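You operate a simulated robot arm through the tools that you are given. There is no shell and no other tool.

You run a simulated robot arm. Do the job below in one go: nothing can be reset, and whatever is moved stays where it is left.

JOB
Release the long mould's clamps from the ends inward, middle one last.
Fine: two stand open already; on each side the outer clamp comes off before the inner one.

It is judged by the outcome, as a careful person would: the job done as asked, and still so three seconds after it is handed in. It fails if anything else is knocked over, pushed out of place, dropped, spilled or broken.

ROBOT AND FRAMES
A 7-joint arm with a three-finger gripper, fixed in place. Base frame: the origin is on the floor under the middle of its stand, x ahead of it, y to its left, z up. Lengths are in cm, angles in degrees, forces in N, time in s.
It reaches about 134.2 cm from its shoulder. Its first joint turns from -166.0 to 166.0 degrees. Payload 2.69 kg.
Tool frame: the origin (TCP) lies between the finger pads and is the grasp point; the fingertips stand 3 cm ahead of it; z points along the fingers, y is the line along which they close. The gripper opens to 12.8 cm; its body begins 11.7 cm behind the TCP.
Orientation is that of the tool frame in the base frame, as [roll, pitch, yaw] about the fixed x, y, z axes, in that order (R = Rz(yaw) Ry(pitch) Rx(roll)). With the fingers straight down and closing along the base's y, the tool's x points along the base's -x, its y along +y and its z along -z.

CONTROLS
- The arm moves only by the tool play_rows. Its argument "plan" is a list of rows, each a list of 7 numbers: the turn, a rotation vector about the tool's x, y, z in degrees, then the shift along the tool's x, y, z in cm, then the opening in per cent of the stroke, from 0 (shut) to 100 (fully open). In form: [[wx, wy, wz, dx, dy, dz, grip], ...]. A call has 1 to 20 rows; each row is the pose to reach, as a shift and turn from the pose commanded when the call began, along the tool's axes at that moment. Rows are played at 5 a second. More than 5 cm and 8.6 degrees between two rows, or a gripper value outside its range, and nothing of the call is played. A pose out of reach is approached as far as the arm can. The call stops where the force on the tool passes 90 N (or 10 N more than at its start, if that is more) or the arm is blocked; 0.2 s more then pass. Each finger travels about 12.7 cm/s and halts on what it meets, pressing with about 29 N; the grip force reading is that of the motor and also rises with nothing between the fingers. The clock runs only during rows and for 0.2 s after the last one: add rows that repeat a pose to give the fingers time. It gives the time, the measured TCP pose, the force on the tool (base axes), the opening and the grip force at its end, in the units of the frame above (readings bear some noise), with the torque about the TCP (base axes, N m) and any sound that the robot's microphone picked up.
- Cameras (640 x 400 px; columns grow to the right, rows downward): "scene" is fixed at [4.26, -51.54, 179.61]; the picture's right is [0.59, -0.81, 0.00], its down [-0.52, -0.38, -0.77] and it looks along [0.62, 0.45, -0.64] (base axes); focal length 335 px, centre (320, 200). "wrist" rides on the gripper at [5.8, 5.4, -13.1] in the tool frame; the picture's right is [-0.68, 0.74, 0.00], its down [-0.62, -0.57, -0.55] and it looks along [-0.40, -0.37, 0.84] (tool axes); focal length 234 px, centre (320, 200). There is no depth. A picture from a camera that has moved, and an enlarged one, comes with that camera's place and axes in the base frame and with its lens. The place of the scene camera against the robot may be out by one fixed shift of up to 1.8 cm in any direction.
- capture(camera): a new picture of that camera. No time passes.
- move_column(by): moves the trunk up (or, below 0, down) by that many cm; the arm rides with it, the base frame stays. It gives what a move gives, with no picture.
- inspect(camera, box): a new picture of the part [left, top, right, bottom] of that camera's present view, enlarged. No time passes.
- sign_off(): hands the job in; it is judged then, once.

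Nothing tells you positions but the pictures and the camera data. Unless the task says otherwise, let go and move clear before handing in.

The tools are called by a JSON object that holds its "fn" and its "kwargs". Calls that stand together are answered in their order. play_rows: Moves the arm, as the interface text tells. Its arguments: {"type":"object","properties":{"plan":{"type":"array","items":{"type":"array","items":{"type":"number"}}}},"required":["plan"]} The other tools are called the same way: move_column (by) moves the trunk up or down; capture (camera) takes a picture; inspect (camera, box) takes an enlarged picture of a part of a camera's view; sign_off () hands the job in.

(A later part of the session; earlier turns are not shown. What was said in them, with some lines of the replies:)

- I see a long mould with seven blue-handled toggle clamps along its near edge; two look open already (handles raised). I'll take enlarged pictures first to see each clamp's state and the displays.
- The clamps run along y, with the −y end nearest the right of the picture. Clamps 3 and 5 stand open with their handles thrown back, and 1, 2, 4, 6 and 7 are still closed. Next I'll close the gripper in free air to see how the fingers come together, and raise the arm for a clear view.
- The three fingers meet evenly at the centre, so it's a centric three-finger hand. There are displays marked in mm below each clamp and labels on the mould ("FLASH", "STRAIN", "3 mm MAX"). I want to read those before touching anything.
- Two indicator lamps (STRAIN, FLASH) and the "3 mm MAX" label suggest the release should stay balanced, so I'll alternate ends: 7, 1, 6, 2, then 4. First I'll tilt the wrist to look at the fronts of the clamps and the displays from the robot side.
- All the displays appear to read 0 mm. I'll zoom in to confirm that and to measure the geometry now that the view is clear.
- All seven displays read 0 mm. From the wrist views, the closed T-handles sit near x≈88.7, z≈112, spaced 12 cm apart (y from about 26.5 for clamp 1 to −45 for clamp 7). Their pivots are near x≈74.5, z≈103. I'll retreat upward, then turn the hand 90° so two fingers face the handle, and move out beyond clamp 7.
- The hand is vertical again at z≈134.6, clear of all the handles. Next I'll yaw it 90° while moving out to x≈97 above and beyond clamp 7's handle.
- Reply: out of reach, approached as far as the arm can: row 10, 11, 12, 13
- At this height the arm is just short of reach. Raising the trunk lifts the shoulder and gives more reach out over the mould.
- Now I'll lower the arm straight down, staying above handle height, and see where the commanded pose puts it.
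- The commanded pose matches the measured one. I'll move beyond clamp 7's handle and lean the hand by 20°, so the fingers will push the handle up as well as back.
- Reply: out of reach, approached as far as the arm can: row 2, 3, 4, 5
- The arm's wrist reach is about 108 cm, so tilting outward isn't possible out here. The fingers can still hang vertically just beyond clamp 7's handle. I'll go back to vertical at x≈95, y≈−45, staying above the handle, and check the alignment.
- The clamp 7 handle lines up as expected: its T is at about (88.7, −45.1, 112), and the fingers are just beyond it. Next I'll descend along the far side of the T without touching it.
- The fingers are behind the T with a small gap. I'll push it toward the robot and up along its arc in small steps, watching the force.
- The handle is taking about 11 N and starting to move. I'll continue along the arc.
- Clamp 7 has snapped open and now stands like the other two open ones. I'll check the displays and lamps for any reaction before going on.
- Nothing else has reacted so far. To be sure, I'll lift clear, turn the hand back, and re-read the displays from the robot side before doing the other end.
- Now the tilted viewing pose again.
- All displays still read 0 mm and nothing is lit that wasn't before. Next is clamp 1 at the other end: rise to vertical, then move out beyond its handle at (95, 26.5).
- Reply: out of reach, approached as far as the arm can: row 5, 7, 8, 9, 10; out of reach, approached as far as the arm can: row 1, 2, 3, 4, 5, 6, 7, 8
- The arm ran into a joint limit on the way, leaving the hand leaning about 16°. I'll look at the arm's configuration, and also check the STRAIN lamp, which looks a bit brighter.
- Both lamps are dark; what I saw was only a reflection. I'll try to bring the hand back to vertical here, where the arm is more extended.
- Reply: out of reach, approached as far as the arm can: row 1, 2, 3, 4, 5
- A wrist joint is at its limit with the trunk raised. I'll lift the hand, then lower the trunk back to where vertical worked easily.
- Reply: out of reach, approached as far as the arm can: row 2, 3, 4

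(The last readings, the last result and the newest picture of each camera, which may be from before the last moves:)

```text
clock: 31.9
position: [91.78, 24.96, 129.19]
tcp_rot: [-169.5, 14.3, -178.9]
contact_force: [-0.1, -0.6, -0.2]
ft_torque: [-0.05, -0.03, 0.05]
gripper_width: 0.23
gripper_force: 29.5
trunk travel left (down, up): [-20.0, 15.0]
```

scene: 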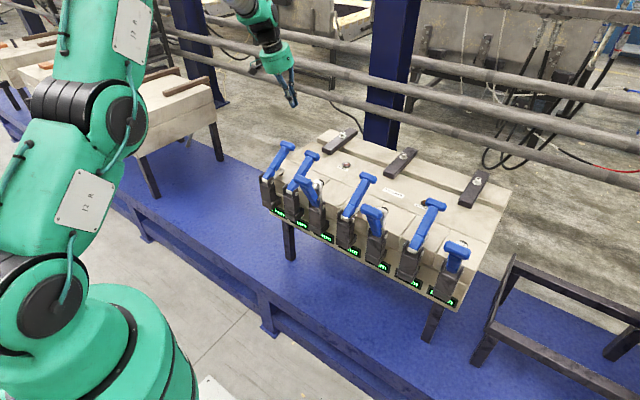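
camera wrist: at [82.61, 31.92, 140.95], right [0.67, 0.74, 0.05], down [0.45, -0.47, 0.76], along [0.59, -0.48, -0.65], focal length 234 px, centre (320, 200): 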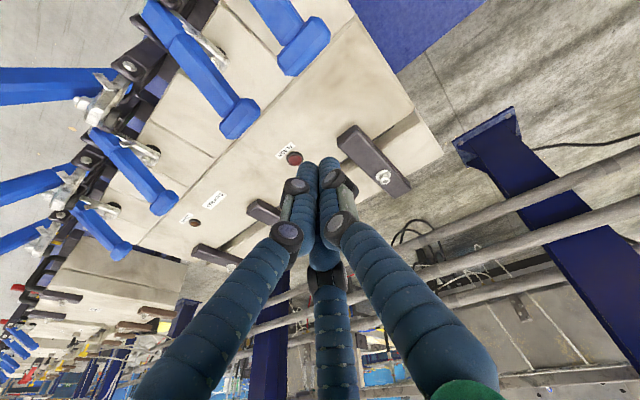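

{"fn": "play_rows", "kwargs": {"plan": [[-2.6, 3.6, 0, 0, 0, 0, 0], [-5.2, 7.1, 0, 0, 0, 0, 0], [-7.7, 10.7, 0, 0, 0, 0, 0], [-10.3, 14.2, 0, 0, 0, 0, 0], [-10.3, 14.2, 0, 0, 0, 0, 0]]}}

{"fn": "capture", "kwargs": {"camera": "scene"}}

```text
clock: 33.1
position: [91.84, 25.02, 129.06]
tcp_rot: [-169.4, 14.1, -178.8]
contact_force: [0.4, -0.2, 0.1]
ft_torque: [-0.01, -0.02, 0.0]
gripper_width: 0.23
gripper_force: 29.2
out of reach, approached as far as the arm can: row 1, 2, 3, 4, 5
trunk travel left (down, up): [-20.0, 15.0]
```

```text
taken
```

scene: 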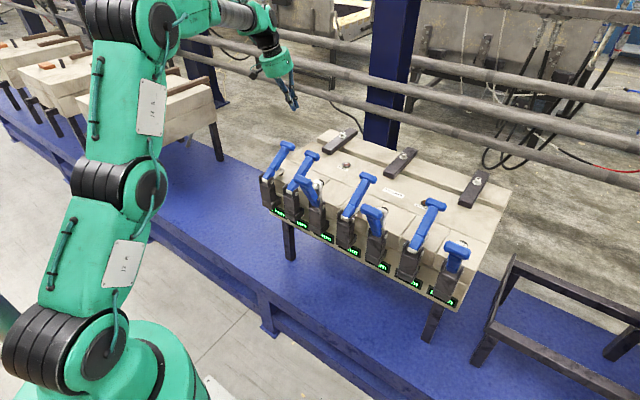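

Still limited, so the elbow has drifted into a poor configuration. I'll back off toward the middle, where the arm has room, and correct the orientation on the way.

{"fn": "play_rows", "kwargs": {"plan": [[0, 0, 0, 2.6, -3.0, -1.0, 0], [0, 0, 0, 5.3, -6.0, -2.1, 0], [-1.5, 2, 0, 7.9, -8.9, -3.1, 0], [-3, 4, 0, 10.6, -11.9, -4.1, 0], [-4.5, 6, 0, 13.2, -14.9, -5.2, 0], [-6, 8, 0, 15.9, -17.9, -6.2, 0], [-7.5, 10, 0, 18.5, -20.8, -7.2, 0], [-9, 12, 0, 21.2, -23.8, -8.3, 0], [-10.3, 14.2, 0, 23.8, -26.8, -9.3, 0], [-10.3, 14.2, 0, 23.8, -26.8, -9.3, 0]]}}

{"fn": "capture", "kwargs": {"camera": "scene"}}

```text
clock: 35.3
position: [65.54, -3.73, 135.6]
tcp_rot: [-165.4, 1.9, -177.8]
contact_force: [-0.9, 0.6, 0.7]
ft_torque: [-0.02, -0.03, 0.02]
gripper_width: 0.22
gripper_force: 28.8
out of reach, approached as far as the arm can: row 3, 4, 5, 6, 7, 8, 9, 10
trunk travel left (down, up): [-20.0, 15.0]
```

```text
taken
```

scene: 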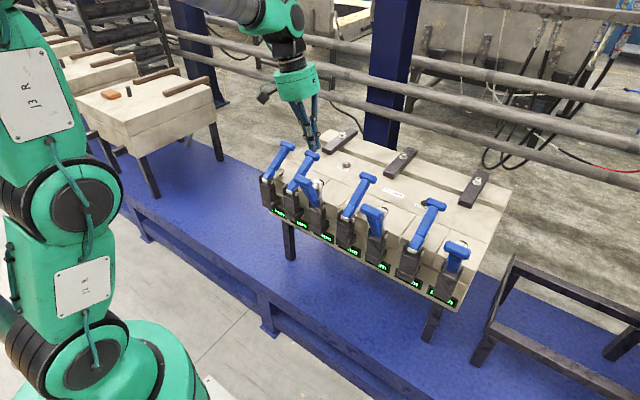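

{"fn": "play_rows", "kwargs": {"plan": [[-4.8, 0, 6, 0, 0, 0, 0], [-9.7, 0, 12, 0, 0, 0, 0], [-14.5, 0, 18, 0, 0, 0, 0], [-14.5, 0, 24, 0, 0, 0, 0], [-14.5, 0, 24, 0, 0, 0, 0]]}}

```text
clock: 36.5
position: [65.03, -2.5, 132.7]
tcp_rot: [-170.7, 12.1, 158.7]
contact_force: [0.3, 0.4, 0.1]
ft_torque: [-0.03, 0.01, 0.0]
gripper_width: 0.2
gripper_force: 28.3
out of reach, approached as far as the arm can: row 1, 2, 3, 4, 5
trunk travel left (down, up): [-20.0, 15.0]
```

{"fn": "play_rows", "kwargs": {"plan": [[0, 0, -3, -1.5, -3.3, 0.5, 0], [0, 0, -6, -3, -6.6, 1, 0], [0, 0, -10, -4.6, -9.9, 1.4, 0], [-2, 3, -13, -6.1, -13.2, 1.9, 0], [-5, 6, -17, -7.7, -16.6, 2.4, 0], [-7, 9, -20, -9.2, -19.9, 2.9, 0], [-9, 12, -21, -9.2, -19.9, 2.9, 0], [-9, 12, -21, -9.2, -19.9, 2.9, 0]]}}

{"fn": "capture", "kwargs": {"camera": "scene"}}

```text
clock: 38.3
position: [65.46, -17.25, 133.39]
tcp_rot: [-166.4, 8.3, 171.9]
contact_force: [-0.5, -0.4, -0.2]
ft_torque: [0.06, 0.01, 0.0]
gripper_width: 0.21
gripper_force: 29.2
out of reach, approached as far as the arm can: row 2, 3, 4, 5, 6, 7, 8
trunk travel left (down, up): [-20.0, 15.0]
```

```text
taken
```

scene: 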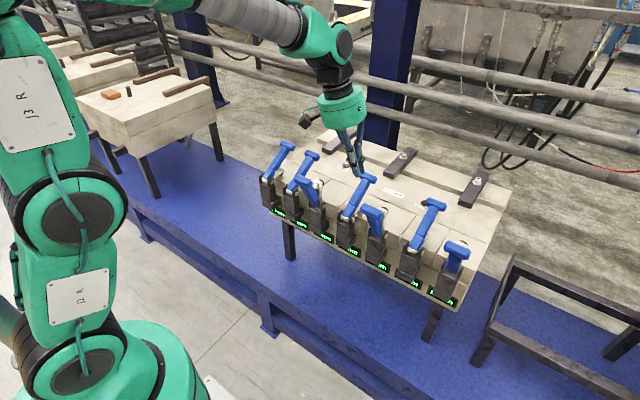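

The lean is a joint limit that built up from the elbow swinging sideways. I'll unwind it by going back through the tilted pose, which the arm handled well, and returning along the path that worked earlier.

{"fn": "play_rows", "kwargs": {"plan": [[-2.1, -4.7, -0.4, 2.1, 0.7, 1.5, 0], [-4.2, -9.35, -0.75, 4.15, 1.5, 2.9, 0], [-6.3, -14, -1.1, 6.2, 2.2, 4.4, 0], [-8.4, -18.7, -1.5, 8.3, 2.95, 5.85, 0], [-10.5, -23.4, -1.9, 10.4, 3.7, 7.3, 0], [-12.6, -28, -2.25, 12.5, 4.4, 8.8, 0], [-14.7, -32.7, -2.6, 14.5, 5.2, 10.2, 0], [-16.8, -37.4, -3, 16.6, 5.9, 11.7, 0], [-16.8, -37.4, -3, 16.6, 5.9, 11.7, 0]]}}

{"fn": "capture", "kwargs": {"camera": "scene"}}

```text
clock: 40.3
position: [51.31, -11.95, 118.71]
tcp_rot: [-180.0, 45.2, -179.9]
contact_force: [-1.3, 0.8, 0.3]
ft_torque: [-0.02, -0.1, -0.03]
gripper_width: 0.22
gripper_force: 29.2
out of reach, approached as far as the arm can: row 1, 2, 3, 4, 5, 6
trunk travel left (down, up): [-20.0, 15.0]
```

```text
taken
```

scene: 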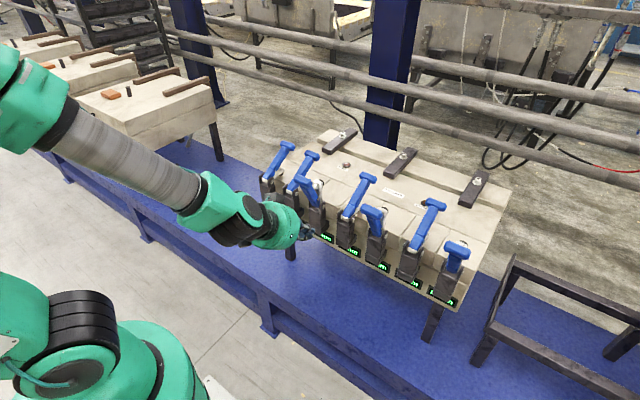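

{"fn": "move_column", "kwargs": {"by": -5}}

{"fn": "play_rows", "kwargs": {"plan": [[0, 3, 0, -1.5, -2.2, -0.3, 0], [0, 6, 0, -3, -4.4, -0.6, 0], [0, 9, 0, -4.6, -6.6, -0.9, 0], [0, 12, 0, -6.1, -8.8, -1.2, 0], [0, 15, 0, -7.7, -11, -1.6, 0], [0, 18, 0, -9.2, -13.2, -1.9, 0]]}}

```text
clock: 41.2
position: [51.62, -11.99, 113.48]
tcp_rot: [-179.9, 44.9, -179.9]
contact_force: [0.2, 0.0, 0.3]
ft_torque: [-0.01, 0.03, 0.02]
gripper_width: 0.22
gripper_force: 28.8
trunk travel left (down, up): [-15.0, 20.0]
```

```text
clock: 42.6
position: [56.72, -25.2, 121.39]
tcp_rot: [180.0, 26.9, 179.9]
contact_force: [-0.5, -0.1, 0.6]
ft_torque: [0.0, -0.02, 0.0]
gripper_width: 0.22
gripper_force: 29.2
trunk travel left (down, up): [-15.0, 20.0]
```

{"fn": "play_rows", "kwargs": {"plan": [[0, 4.5, 0, -2.4, -1.2, -1.3, 0], [0, 9, 0, -4.8, -2.3, -2.6, 0], [0, 13.5, 0, -7.2, -3.5, -3.9, 0], [0, 18, 0, -9.7, -4.7, -5.3, 0], [0, 22.5, 0, -12.1, -5.8, -6.6, 0], [0, 27, 0, -14.5, -7, -7.9, 0], [0, 27, 0, -14.5, -7, -7.9, 0]]}}

{"fn": "capture", "kwargs": {"camera": "scene"}}

```text
clock: 44.2
position: [66.07, -32.27, 134.85]
tcp_rot: [180.0, -0.2, 180.0]
contact_force: [0.4, 0.2, -1.1]
ft_torque: [0.01, 0.07, -0.02]
gripper_width: 0.22
gripper_force: 28.8
trunk travel left (down, up): [-15.0, 20.0]
```

```text
taken
```

scene: 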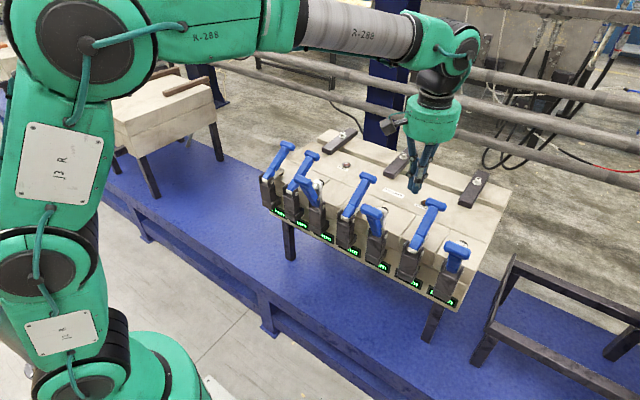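

The hand is vertical again. Now I'll swing to the clamp 1 side by an arc about the robot's own axis, yawing the hand with it so the arm shape stays the same.

{"fn": "play_rows", "kwargs": {"plan": [[0, 0, -3.78, -1.98, 4.42, 0, 0], [0, 0, -7.56, -3.66, 8.96, 0, 0], [0, 0, -11.34, -5.05, 13.61, 0, 0], [0, 0, -15.12, -6.12, 18.34, 0, 0], [0, 0, -18.9, -6.88, 23.13, 0, 0], [0, 0, -22.68, -7.32, 27.96, 0, 0], [0, 0, -26.46, -7.45, 32.8, 0, 0], [0, 0, -30.24, -7.25, 37.65, 0, 0], [0, 0, -34.02, -6.74, 42.47, 0, 0], [0, 0, -37.8, -5.9, 47.24, 0, 0], [0, 0, -41.58, -4.76, 51.95, 0, 0], [0, 0, -41.58, -4.76, 51.95, 0, 0]]}}

```text
clock: 46.8
position: [70.8, 19.87, 134.87]
tcp_rot: [-179.9, -0.1, -138.3]
contact_force: [0.2, -0.5, -0.1]
ft_torque: [-0.09, -0.01, -0.04]
gripper_width: 0.23
gripper_force: 28.7
trunk travel left (down, up): [-15.0, 20.0]
```

That worked cleanly. Next I'll move out over the far side of clamp 1's handle.

{"fn": "play_rows", "kwargs": {"plan": [[0, 0, 0, -3.77, -1.88, 1.2, 0], [0, 0, 0, -7.53, -3.77, 2.3, 0], [0, 0, 0, -11.3, -5.65, 3.5, 0], [0, 0, 0, -15.07, -7.53, 4.7, 0], [0, 0, 0, -18.83, -9.42, 5.8, 0], [0, 0, 0, -22.6, -11.3, 7, 0], [0, 0, 0, -22.6, -11.3, 7, 0]]}}

{"fn": "capture", "kwargs": {"camera": "wrist"}}

{"fn": "inspect", "kwargs": {"camera": "scene", "box": [240, 80, 400, 220]}}

```text
clock: 48.4
position: [95.16, 26.4, 127.86]
tcp_rot: [179.9, 0.0, -138.4]
contact_force: [0.7, 0.2, -1.1]
ft_torque: [-0.01, 0.12, 0.0]
gripper_width: 0.21
gripper_force: 29.1
trunk travel left (down, up): [-15.0, 20.0]
```

```text
taken
camera wrist: at [87.3, 26.54, 140.96], right [0.02, 1.0, 0.0], down [0.84, -0.01, 0.55], along [0.55, -0.01, -0.84], focal length 234 px, centre (320, 200)
```

wrist: 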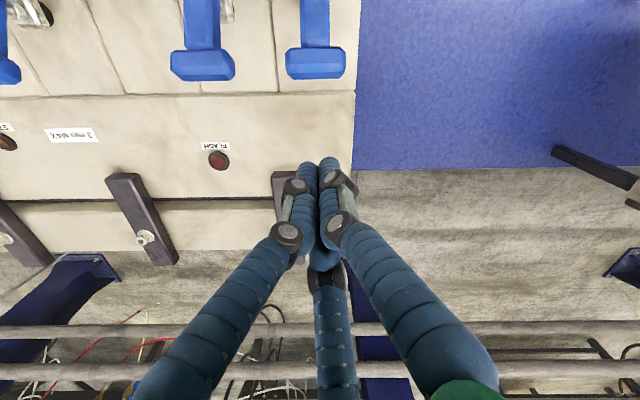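

```text
2.86 times, centred on (320, 150) of scene
camera zoom: at [4.26, -51.54, 179.61], right [0.59, -0.81, 0.0], down [-0.52, -0.38, -0.77], along [0.62, 0.45, -0.64], focal length 957 px, centre (320, 343)
```

zoom: 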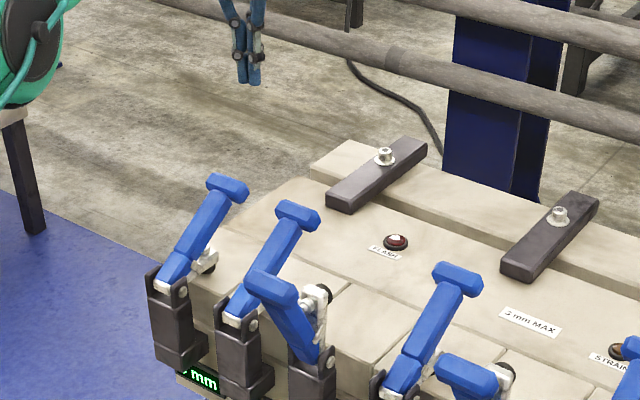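

Clamp 1's T is at about (88.5, 26.0, 112.2), with clear space on its far side. I'll descend behind it.

{"fn": "play_rows", "kwargs": {"plan": [[0, 0, 0, 0.27, -0.3, 3.7, 0], [0, 0, 0, 0.27, -0.3, 7.4, 0], [0, 0, 0, 0.27, -0.3, 11.1, 0], [0, 0, 0, 0.27, -0.3, 14.7, 0], [0, 0, 0, 0.27, -0.3, 18.3, 0], [0, 0, 0, 0.27, -0.3, 18.3, 0]]}}

{"fn": "capture", "kwargs": {"camera": "wrist"}}

{"fn": "inspect", "kwargs": {"camera": "scene", "box": [240, 80, 400, 220]}}

```text
clock: 49.8
position: [95.18, 25.96, 109.53]
tcp_rot: [-180.0, -0.1, -138.4]
contact_force: [1.0, -0.1, -0.6]
ft_torque: [-0.02, 0.0, 0.0]
gripper_width: 0.24
gripper_force: 28.9
trunk travel left (down, up): [-15.0, 20.0]
```

```text
taken
camera wrist: at [87.21, 26.03, 122.58], right [0.02, 1.0, 0.0], down [0.84, -0.01, 0.55], along [0.55, -0.01, -0.84], focal length 234 px, centre (320, 200)
```

wrist: 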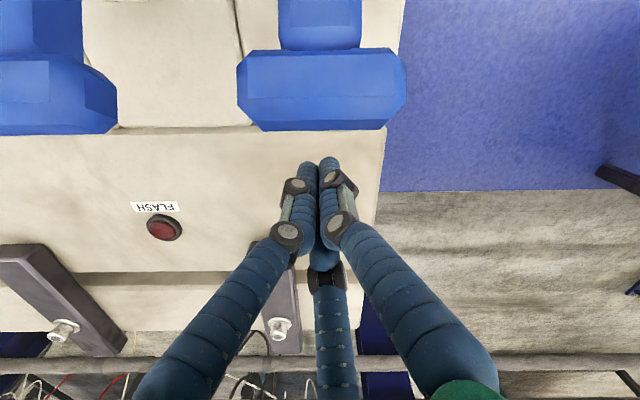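

```text
2.86 times, centred on (320, 150) of scene
camera zoom: at [4.26, -51.54, 179.61], right [0.59, -0.81, 0.0], down [-0.52, -0.38, -0.77], along [0.62, 0.45, -0.64], focal length 957 px, centre (320, 343)
```

zoom: 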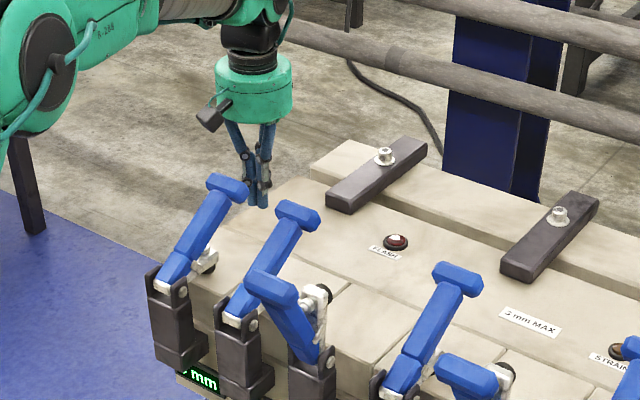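

The fingers are lined up behind clamp 1's T. I'll push along the same arc that opened clamp 7.

{"fn": "play_rows", "kwargs": {"plan": [[0, 0, 0, 0.71, 0.63, 0, 0], [0, 0, 0, 1.46, 1.3, -0.06, 0], [0, 0, 0, 1.98, 1.76, -0.86, 0], [0, 0, 0, 2.58, 2.29, -2.16, 0], [0, 0, 0, 3.1, 2.76, -3.16, 0], [0, 0, 0, 3.62, 3.23, -4.06, 0], [0, 0, 0, 4.29, 3.82, -4.96, 0], [0, 0, 0, 5.04, 4.49, -5.9, 0]]}}

{"fn": "capture", "kwargs": {"camera": "wrist"}}

{"fn": "inspect", "kwargs": {"camera": "scene", "box": [240, 80, 400, 220]}}

```text
clock: 51.6
position: [88.26, 25.86, 115.39]
tcp_rot: [179.9, 0.0, -138.4]
contact_force: [0.6, 0.0, 0.3]
ft_torque: [-0.03, 0.01, 0.0]
gripper_width: 0.22
gripper_force: 28.8
trunk travel left (down, up): [-15.0, 20.0]
```

```text
taken
camera wrist: at [80.42, 26.07, 128.55], right [0.02, 1.0, 0.0], down [0.84, -0.01, 0.55], along [0.55, -0.01, -0.84], focal length 234 px, centre (320, 200)
```

wrist: 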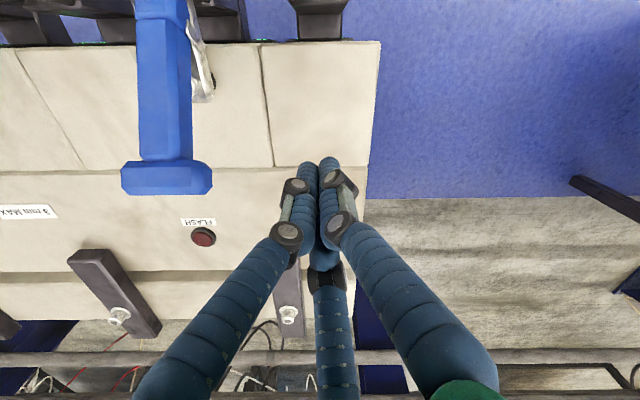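

```text
2.86 times, centred on (320, 150) of scene
camera zoom: at [4.26, -51.54, 179.61], right [0.59, -0.81, 0.0], down [-0.52, -0.38, -0.77], along [0.62, 0.45, -0.64], focal length 957 px, centre (320, 343)
```

zoom: 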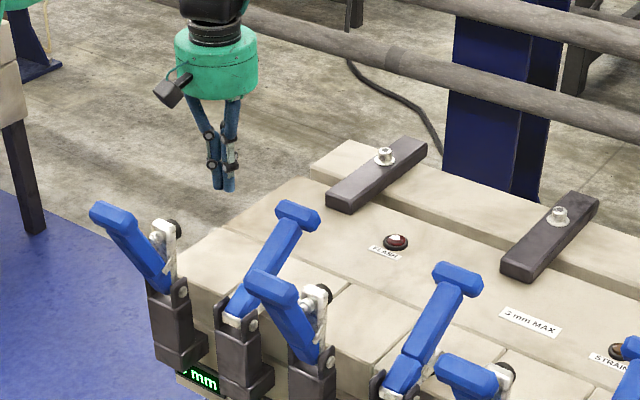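

Clamp 1 is open. Now the next pair inward: I'll move to clamp 2, with its T at about (88.7, 14.0), first going up and across.

{"fn": "play_rows", "kwargs": {"plan": [[0, 0, 0, 0, 0, -4.8, 0], [0, 0, 0, 0, 0, -9.6, 0], [0, 0, 1.8, 0.68, -3.37, -9.6, 0], [0, 0, 3.5, 1.36, -6.74, -9.6, 0], [0, 0, 5.3, 2.03, -10.1, -9.6, 0], [0, 0, 7, 2.71, -13.47, -9.6, 0], [0, 0, 7, 2.71, -13.47, -9.6, 0]]}}

{"fn": "capture", "kwargs": {"camera": "wrist"}}

{"fn": "inspect", "kwargs": {"camera": "scene", "box": [240, 100, 480, 270]}}

```text
clock: 53.2
position: [95.29, 14.11, 125.1]
tcp_rot: [180.0, -0.2, -145.5]
contact_force: [0.5, 0.2, -0.4]
ft_torque: [0.03, 0.03, -0.01]
gripper_width: 0.21
gripper_force: 28.7
trunk travel left (down, up): [-15.0, 20.0]
```

```text
taken
camera wrist: at [87.5, 15.14, 138.21], right [0.14, 0.99, 0.0], down [0.83, -0.12, 0.55], along [0.54, -0.08, -0.84], focal length 234 px, centre (320, 200)
```

wrist: 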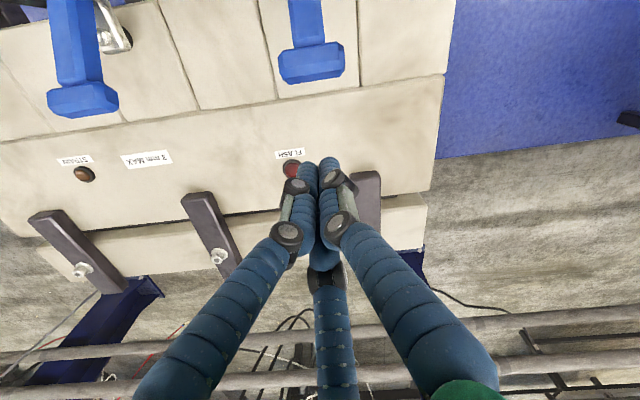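

```text
2.35 times, centred on (360, 185) of scene
camera zoom: at [4.26, -51.54, 179.61], right [0.59, -0.81, 0.0], down [-0.52, -0.38, -0.77], along [0.62, 0.45, -0.64], focal length 788 px, centre (226, 235)
```

zoom: 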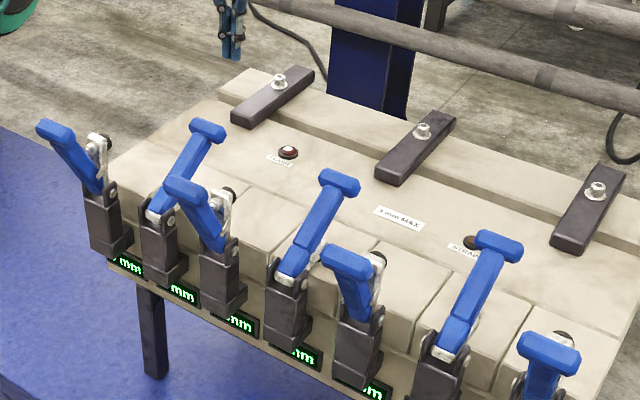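

Clamp 2's T is right where expected, and both neighbours stand open and out of the way. I'll descend behind it and push along the arc.

{"fn": "play_rows", "kwargs": {"plan": [[0, 0, 0, 0, 0, 4, 0], [0, 0, 0, 0, 0, 8, 0], [0, 0, 0, 0, 0, 12, 0], [0, 0, 0, 0, 0, 15.5, 0], [0, 0, 0, 0.78, 0.54, 15.5, 0], [0, 0, 0, 1.61, 1.1, 15.44, 0], [0, 0, 0, 2.18, 1.5, 14.64, 0], [0, 0, 0, 2.84, 1.95, 13.34, 0], [0, 0, 0, 3.42, 2.35, 12.34, 0], [0, 0, 0, 4, 2.75, 11.44, 0], [0, 0, 0, 4.74, 3.25, 10.54, 0], [0, 0, 0, 5.56, 3.82, 9.6, 0]]}}

{"fn": "capture", "kwargs": {"camera": "wrist"}}

{"fn": "inspect", "kwargs": {"camera": "scene", "box": [240, 100, 480, 270]}}

```text
clock: 55.8
position: [88.48, 14.03, 115.05]
tcp_rot: [179.8, -0.6, -145.4]
contact_force: [1.8, -0.6, 0.0]
ft_torque: [-0.07, 0.13, -0.01]
gripper_width: 0.22
gripper_force: 28.7
trunk travel left (down, up): [-15.0, 20.0]
```

```text
taken
camera wrist: at [80.72, 15.12, 128.18], right [0.14, 0.99, 0.0], down [0.83, -0.11, 0.54], along [0.54, -0.08, -0.84], focal length 234 px, centre (320, 200)
```

wrist: 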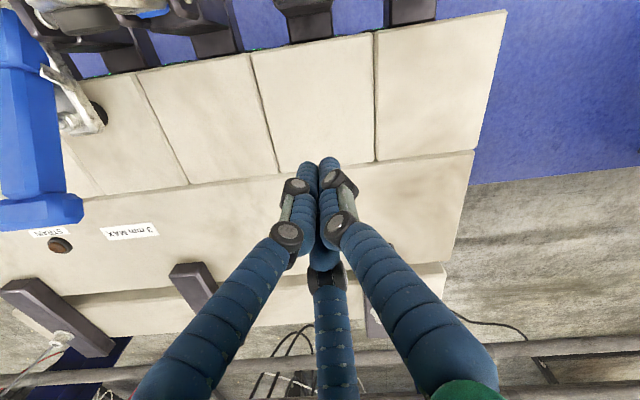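

```text
2.35 times, centred on (360, 185) of scene
camera zoom: at [4.26, -51.54, 179.61], right [0.59, -0.81, 0.0], down [-0.52, -0.38, -0.77], along [0.62, 0.45, -0.64], focal length 788 px, centre (226, 235)
```

zoom: 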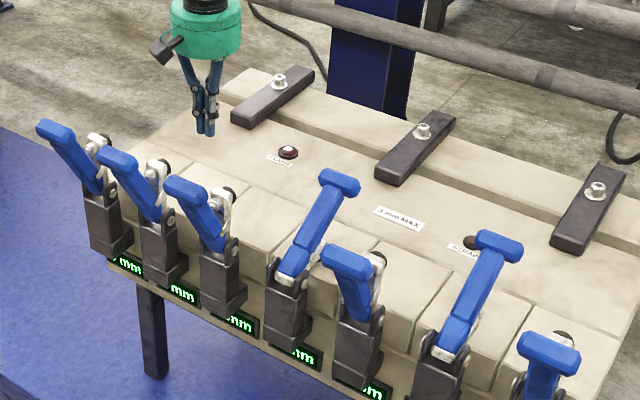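

Clamp 2 is open. Next is clamp 6 on the other side: up, then across beyond the handles with the hand turning along with the arm.

{"fn": "play_rows", "kwargs": {"plan": [[0, 0, 0, 0, 0, -4.5, 0], [0, 0, 0, 0, 0, -9, 0], [0, 0, 2.53, 1.95, -3.9, -9, 0], [0, 0, 5.05, 3.89, -7.8, -9, 0], [0, 0, 7.58, 5.84, -11.7, -9, 0], [0, 0, 10.1, 7.78, -15.6, -9, 0], [0, 0, 12.6, 9.73, -19.5, -9, 0], [0, 0, 15.2, 11.67, -23.4, -9, 0], [0, 0, 17.7, 13.62, -27.3, -9, 0], [0, 0, 20.2, 15.56, -31.2, -9, 0], [0, 0, 22.7, 17.51, -35.1, -9, 0], [0, 0, 25.3, 19.45, -39, -9, 0], [0, 0, 27.8, 21.4, -42.9, -9, 0], [0, 0, 27.8, 21.4, -42.9, -9, 0]]}}

{"fn": "capture", "kwargs": {"camera": "wrist"}}

{"fn": "capture", "kwargs": {"camera": "scene"}}

```text
clock: 58.8
position: [95.57, -33.54, 124.48]
tcp_rot: [180.0, -0.1, -173.2]
contact_force: [0.1, -0.1, -0.2]
ft_torque: [0.06, 0.03, 0.01]
gripper_width: 0.2
gripper_force: 28.8
trunk travel left (down, up): [-15.0, 20.0]
```

```text
taken
camera wrist: at [89.06, -28.9, 137.57], right [0.58, 0.81, 0.0], down [0.68, -0.49, 0.55], along [0.44, -0.32, -0.84], focal length 234 px, centre (320, 200)
```

wrist: 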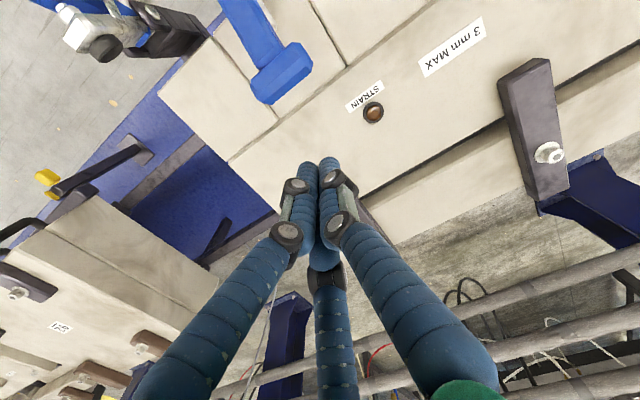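

```text
taken
```

scene: 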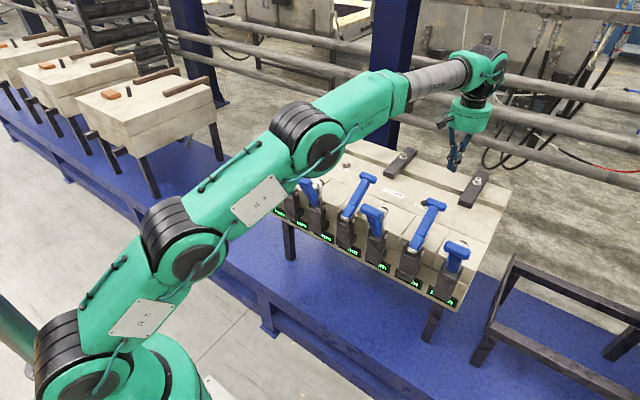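

Clamp 6's T is at about (88.7, −33.1, 112), and the forearm is well above the open handles (elbow near z≈150). I'll descend behind clamp 6 and push it open.

{"fn": "play_rows", "kwargs": {"plan": [[0, 0, 0, 0.24, 0.53, 4, 0], [0, 0, 0, 0.24, 0.53, 8, 0], [0, 0, 0, 0.24, 0.53, 12, 0], [0, 0, 0, 0.24, 0.53, 15, 0], [0, 0, 0, 1.18, 0.64, 15, 0], [0, 0, 0, 2.18, 0.76, 14.94, 0], [0, 0, 0, 2.87, 0.84, 14.14, 0], [0, 0, 0, 3.66, 0.94, 12.84, 0], [0, 0, 0, 4.36, 1.02, 11.84, 0], [0, 0, 0, 5.05, 1.1, 10.94, 0], [0, 0, 0, 5.95, 1.21, 10.04, 0], [0, 0, 0, 6.94, 1.33, 9.1, 0]]}}

{"fn": "capture", "kwargs": {"camera": "wrist"}}

{"fn": "inspect", "kwargs": {"camera": "scene", "box": [240, 120, 540, 310]}}

```text
clock: 61.4
position: [88.2, -32.92, 115.2]
tcp_rot: [180.0, -0.1, -173.2]
contact_force: [-0.1, -1.3, -0.2]
ft_torque: [0.0, 0.02, -0.02]
gripper_width: 0.22
gripper_force: 29.2
trunk travel left (down, up): [-15.0, 20.0]
```

```text
taken
camera wrist: at [81.83, -28.34, 128.49], right [0.58, 0.81, 0.0], down [0.68, -0.49, 0.55], along [0.44, -0.32, -0.84], focal length 234 px, centre (320, 200)
```

wrist: 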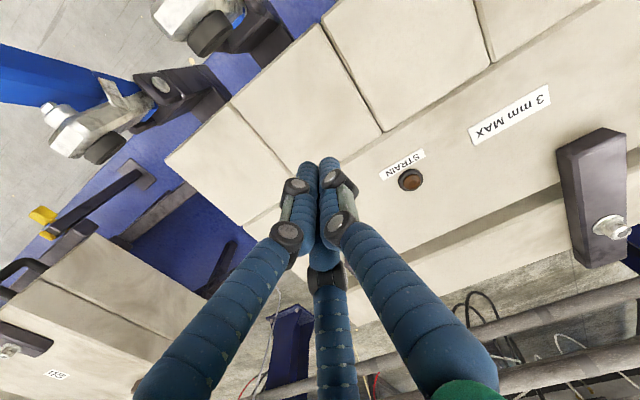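

```text
2.11 times, centred on (390, 215) of scene
camera zoom: at [4.26, -51.54, 179.61], right [0.59, -0.81, 0.0], down [-0.52, -0.38, -0.77], along [0.62, 0.45, -0.64], focal length 705 px, centre (173, 168)
```

zoom: 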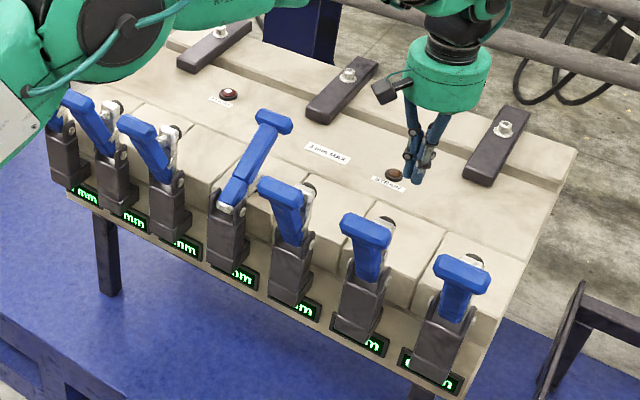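

Clamp 6 is open, leaving only the middle clamp 4 closed. I'll go up and across to it.

{"fn": "play_rows", "kwargs": {"plan": [[0, 0, 0, 0, 0, -4.5, 0], [0, 0, 0, 0, 0, -9, 0], [0, 0, -2.3, -1.62, 3.73, -9, 0], [0, 0, -4.6, -3.23, 7.47, -9, 0], [0, 0, -6.9, -4.85, 11.2, -9, 0], [0, 0, -9.1, -6.47, 14.93, -9, 0], [0, 0, -11.4, -8.08, 18.67, -9, 0], [0, 0, -13.7, -9.7, 22.4, -9, 0], [0, 0, -13.7, -9.7, 22.4, -9, 0]]}}

{"fn": "capture", "kwargs": {"camera": "wrist"}}

{"fn": "capture", "kwargs": {"camera": "scene"}}

```text
clock: 63.4
position: [95.34, -9.43, 124.31]
tcp_rot: [179.9, -0.2, -159.4]
contact_force: [0.3, 0.7, 0.3]
ft_torque: [-0.09, 0.05, -0.01]
gripper_width: 0.21
gripper_force: 28.6
trunk travel left (down, up): [-15.0, 20.0]
```

```text
taken
camera wrist: at [88.01, -6.52, 137.46], right [0.37, 0.93, 0.0], down [0.78, -0.31, 0.55], along [0.51, -0.21, -0.84], focal length 234 px, centre (320, 200)
```

wrist: 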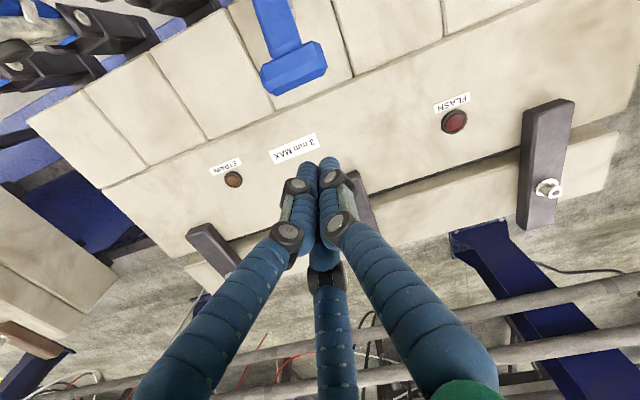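

```text
taken
```

scene: 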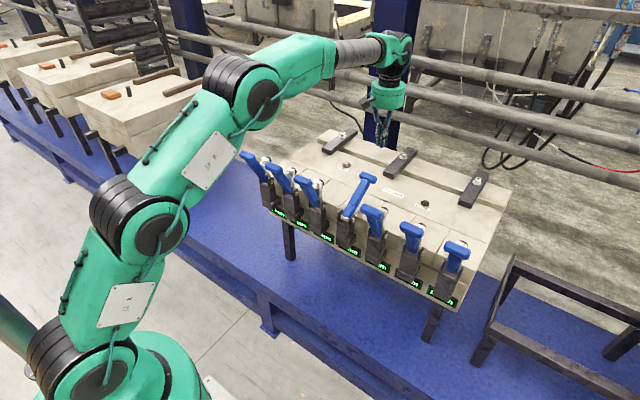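

Only clamp 4 is still closed, and the rest all stand open. Its T is at (88.6, −9.6). I'll descend behind it and push it open last.

{"fn": "play_rows", "kwargs": {"plan": [[0, 0, 0, 0, 0, 4, 0], [0, 0, 0, 0, 0, 8, 0], [0, 0, 0, 0, 0, 12, 0], [0, 0, 0, 0, 0, 14.8, 0], [0, 0, 0, 0.89, 0.33, 14.8, 0], [0, 0, 0, 1.83, 0.69, 14.74, 0], [0, 0, 0, 2.48, 0.93, 13.94, 0], [0, 0, 0, 3.23, 1.21, 12.64, 0], [0, 0, 0, 3.88, 1.46, 11.64, 0], [0, 0, 0, 4.54, 1.71, 10.74, 0], [0, 0, 0, 5.38, 2.02, 9.84, 0], [0, 0, 0, 6.32, 2.38, 8.9, 0]]}}

{"fn": "capture", "kwargs": {"camera": "scene"}}

{"fn": "inspect", "kwargs": {"camera": "scene", "box": [230, 120, 510, 310]}}

```text
clock: 66.0
position: [88.5, -9.48, 115.07]
tcp_rot: [179.8, -0.4, -159.5]
contact_force: [0.7, -0.8, 0.3]
ft_torque: [0.01, 0.13, 0.02]
gripper_width: 0.22
gripper_force: 28.7
trunk travel left (down, up): [-15.0, 20.0]
```

```text
taken
```

scene: 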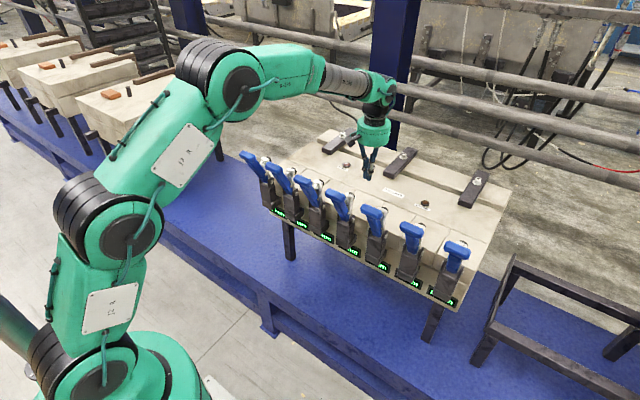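

```text
2.11 times, centred on (370, 215) of scene
camera zoom: at [4.26, -51.54, 179.61], right [0.59, -0.81, 0.0], down [-0.52, -0.38, -0.77], along [0.62, 0.45, -0.64], focal length 705 px, centre (215, 168)
```

zoom: 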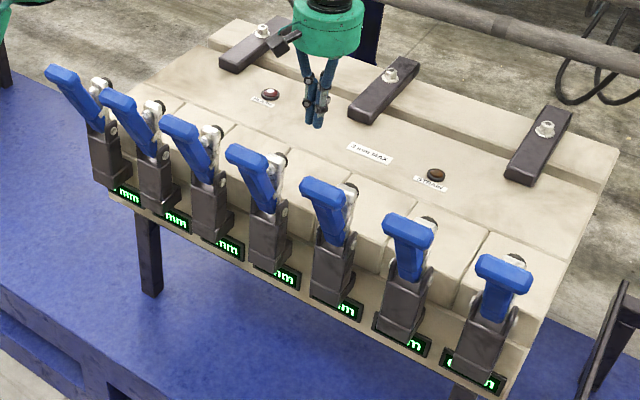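

All seven clamps stand open. I'll lift the hand clear, wait a moment, and confirm that everything stays as it is.

{"fn": "play_rows", "kwargs": {"plan": [[0, 0, 0, 0, 0, -4, 0], [0, 0, 0, 0, 0, -8, 0], [0, 0, 0, 0, 0, -12, 0], [0, 0, 0, 0, 0, -16, 0], [0, 0, 0, 0, 0, -20, 0], [0, 0, 0, 0, 0, -20, 0], [0, 0, 0, 0, 0, -20, 0], [0, 0, 0, 0, 0, -20, 0], [0, 0, 0, 0, 0, -20, 0], [0, 0, 0, 0, 0, -20, 0], [0, 0, 0, 0, 0, -20, 0], [0, 0, 0, 0, 0, -20, 0]]}}

{"fn": "inspect", "kwargs": {"camera": "scene", "box": [230, 120, 510, 310]}}

{"fn": "capture", "kwargs": {"camera": "wrist"}}

{"fn": "inspect", "kwargs": {"camera": "scene", "box": [240, 140, 370, 260]}}

{"fn": "inspect", "kwargs": {"camera": "scene", "box": [350, 190, 490, 310]}}

```text
clock: 68.6
position: [88.45, -9.51, 135.42]
tcp_rot: [180.0, -0.1, -159.4]
contact_force: [-0.8, 0.5, 0.0]
ft_torque: [-0.02, 0.04, -0.02]
gripper_width: 0.2
gripper_force: 28.7
trunk travel left (down, up): [-15.0, 20.0]
```

```text
2.11 times, centred on (370, 215) of scene
camera zoom: at [4.26, -51.54, 179.61], right [0.59, -0.81, 0.0], down [-0.52, -0.38, -0.77], along [0.62, 0.45, -0.64], focal length 705 px, centre (215, 168)
```

zoom: 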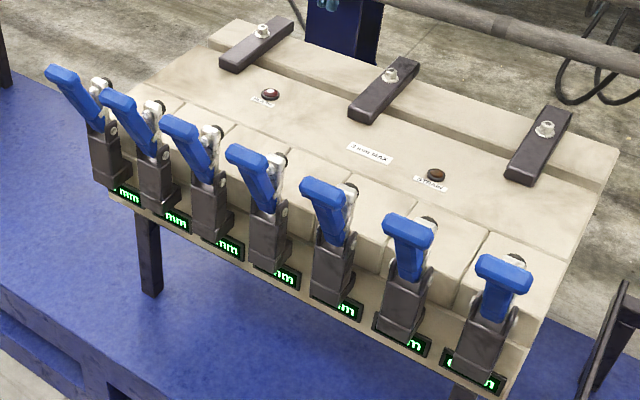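

```text
taken
camera wrist: at [81.14, -6.6, 148.59], right [0.38, 0.93, 0.0], down [0.78, -0.31, 0.55], along [0.51, -0.21, -0.84], focal length 234 px, centre (320, 200)
```

wrist: 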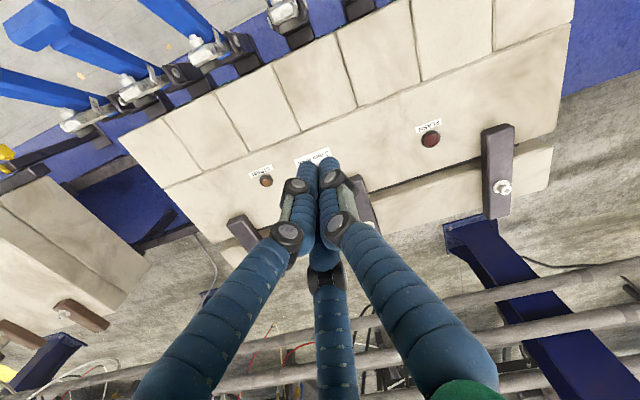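

```text
3.33 times, centred on (305, 200) of scene
camera zoom: at [4.26, -51.54, 179.61], right [0.59, -0.81, 0.0], down [-0.52, -0.38, -0.77], along [0.62, 0.45, -0.64], focal length 1116 px, centre (370, 200)
```

zoom: 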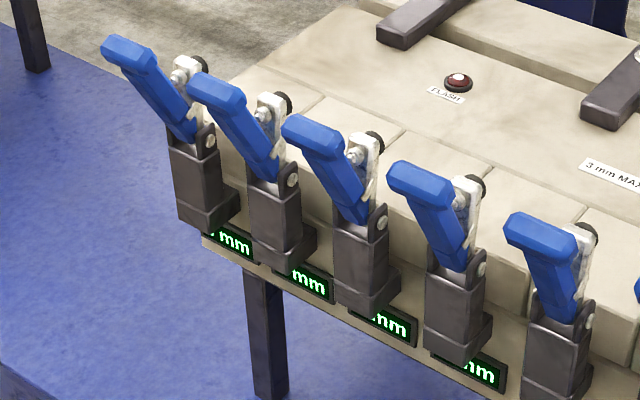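

```text
3.33 times, centred on (420, 250) of scene
camera zoom: at [4.26, -51.54, 179.61], right [0.59, -0.81, 0.0], down [-0.52, -0.38, -0.77], along [0.62, 0.45, -0.64], focal length 1116 px, centre (-13, 33)
```

zoom: 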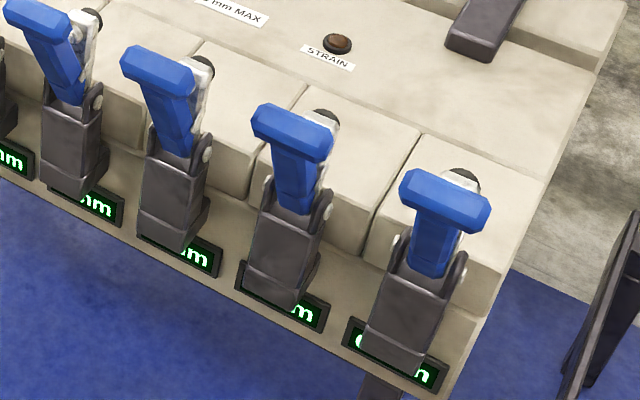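

All seven clamps stand fully open with their pads lifted, and both lamps are dark. I released them in the order 7, 1, 2, 6, then the middle one, 4, last. The hand is well clear and nothing else has moved, so I'm handing in.

{"fn": "sign_off", "kwargs": {}}

```text
The job is handed in.
```

All seven clamps on the long mould are now open, and I've handed the job in. Counting from the +y end (left in the scene picture), clamps 3 and 5 were already open. I released the rest in the order 7, 1, 2, 6, then 4, so each outer clamp came off before the inner one and the middle one came last.

- **Final check:** before handing in, I lifted the hand clear and waited about two seconds. All seven handles stayed back, and nothing else looked moved or knocked over.
- **Lamps and displays:** the STRAIN and FLASH lamps looked dark in every picture I checked. I last read the mm displays after the first release (clamp 7), when all the ones I could see read 0. I didn't read them again after the other four.
- **Arm trouble:** between clamps 7 and 1 the wrist reached a joint limit, so I backed off and came round another way. The arm was above or clear of the handles throughout and touched nothing.
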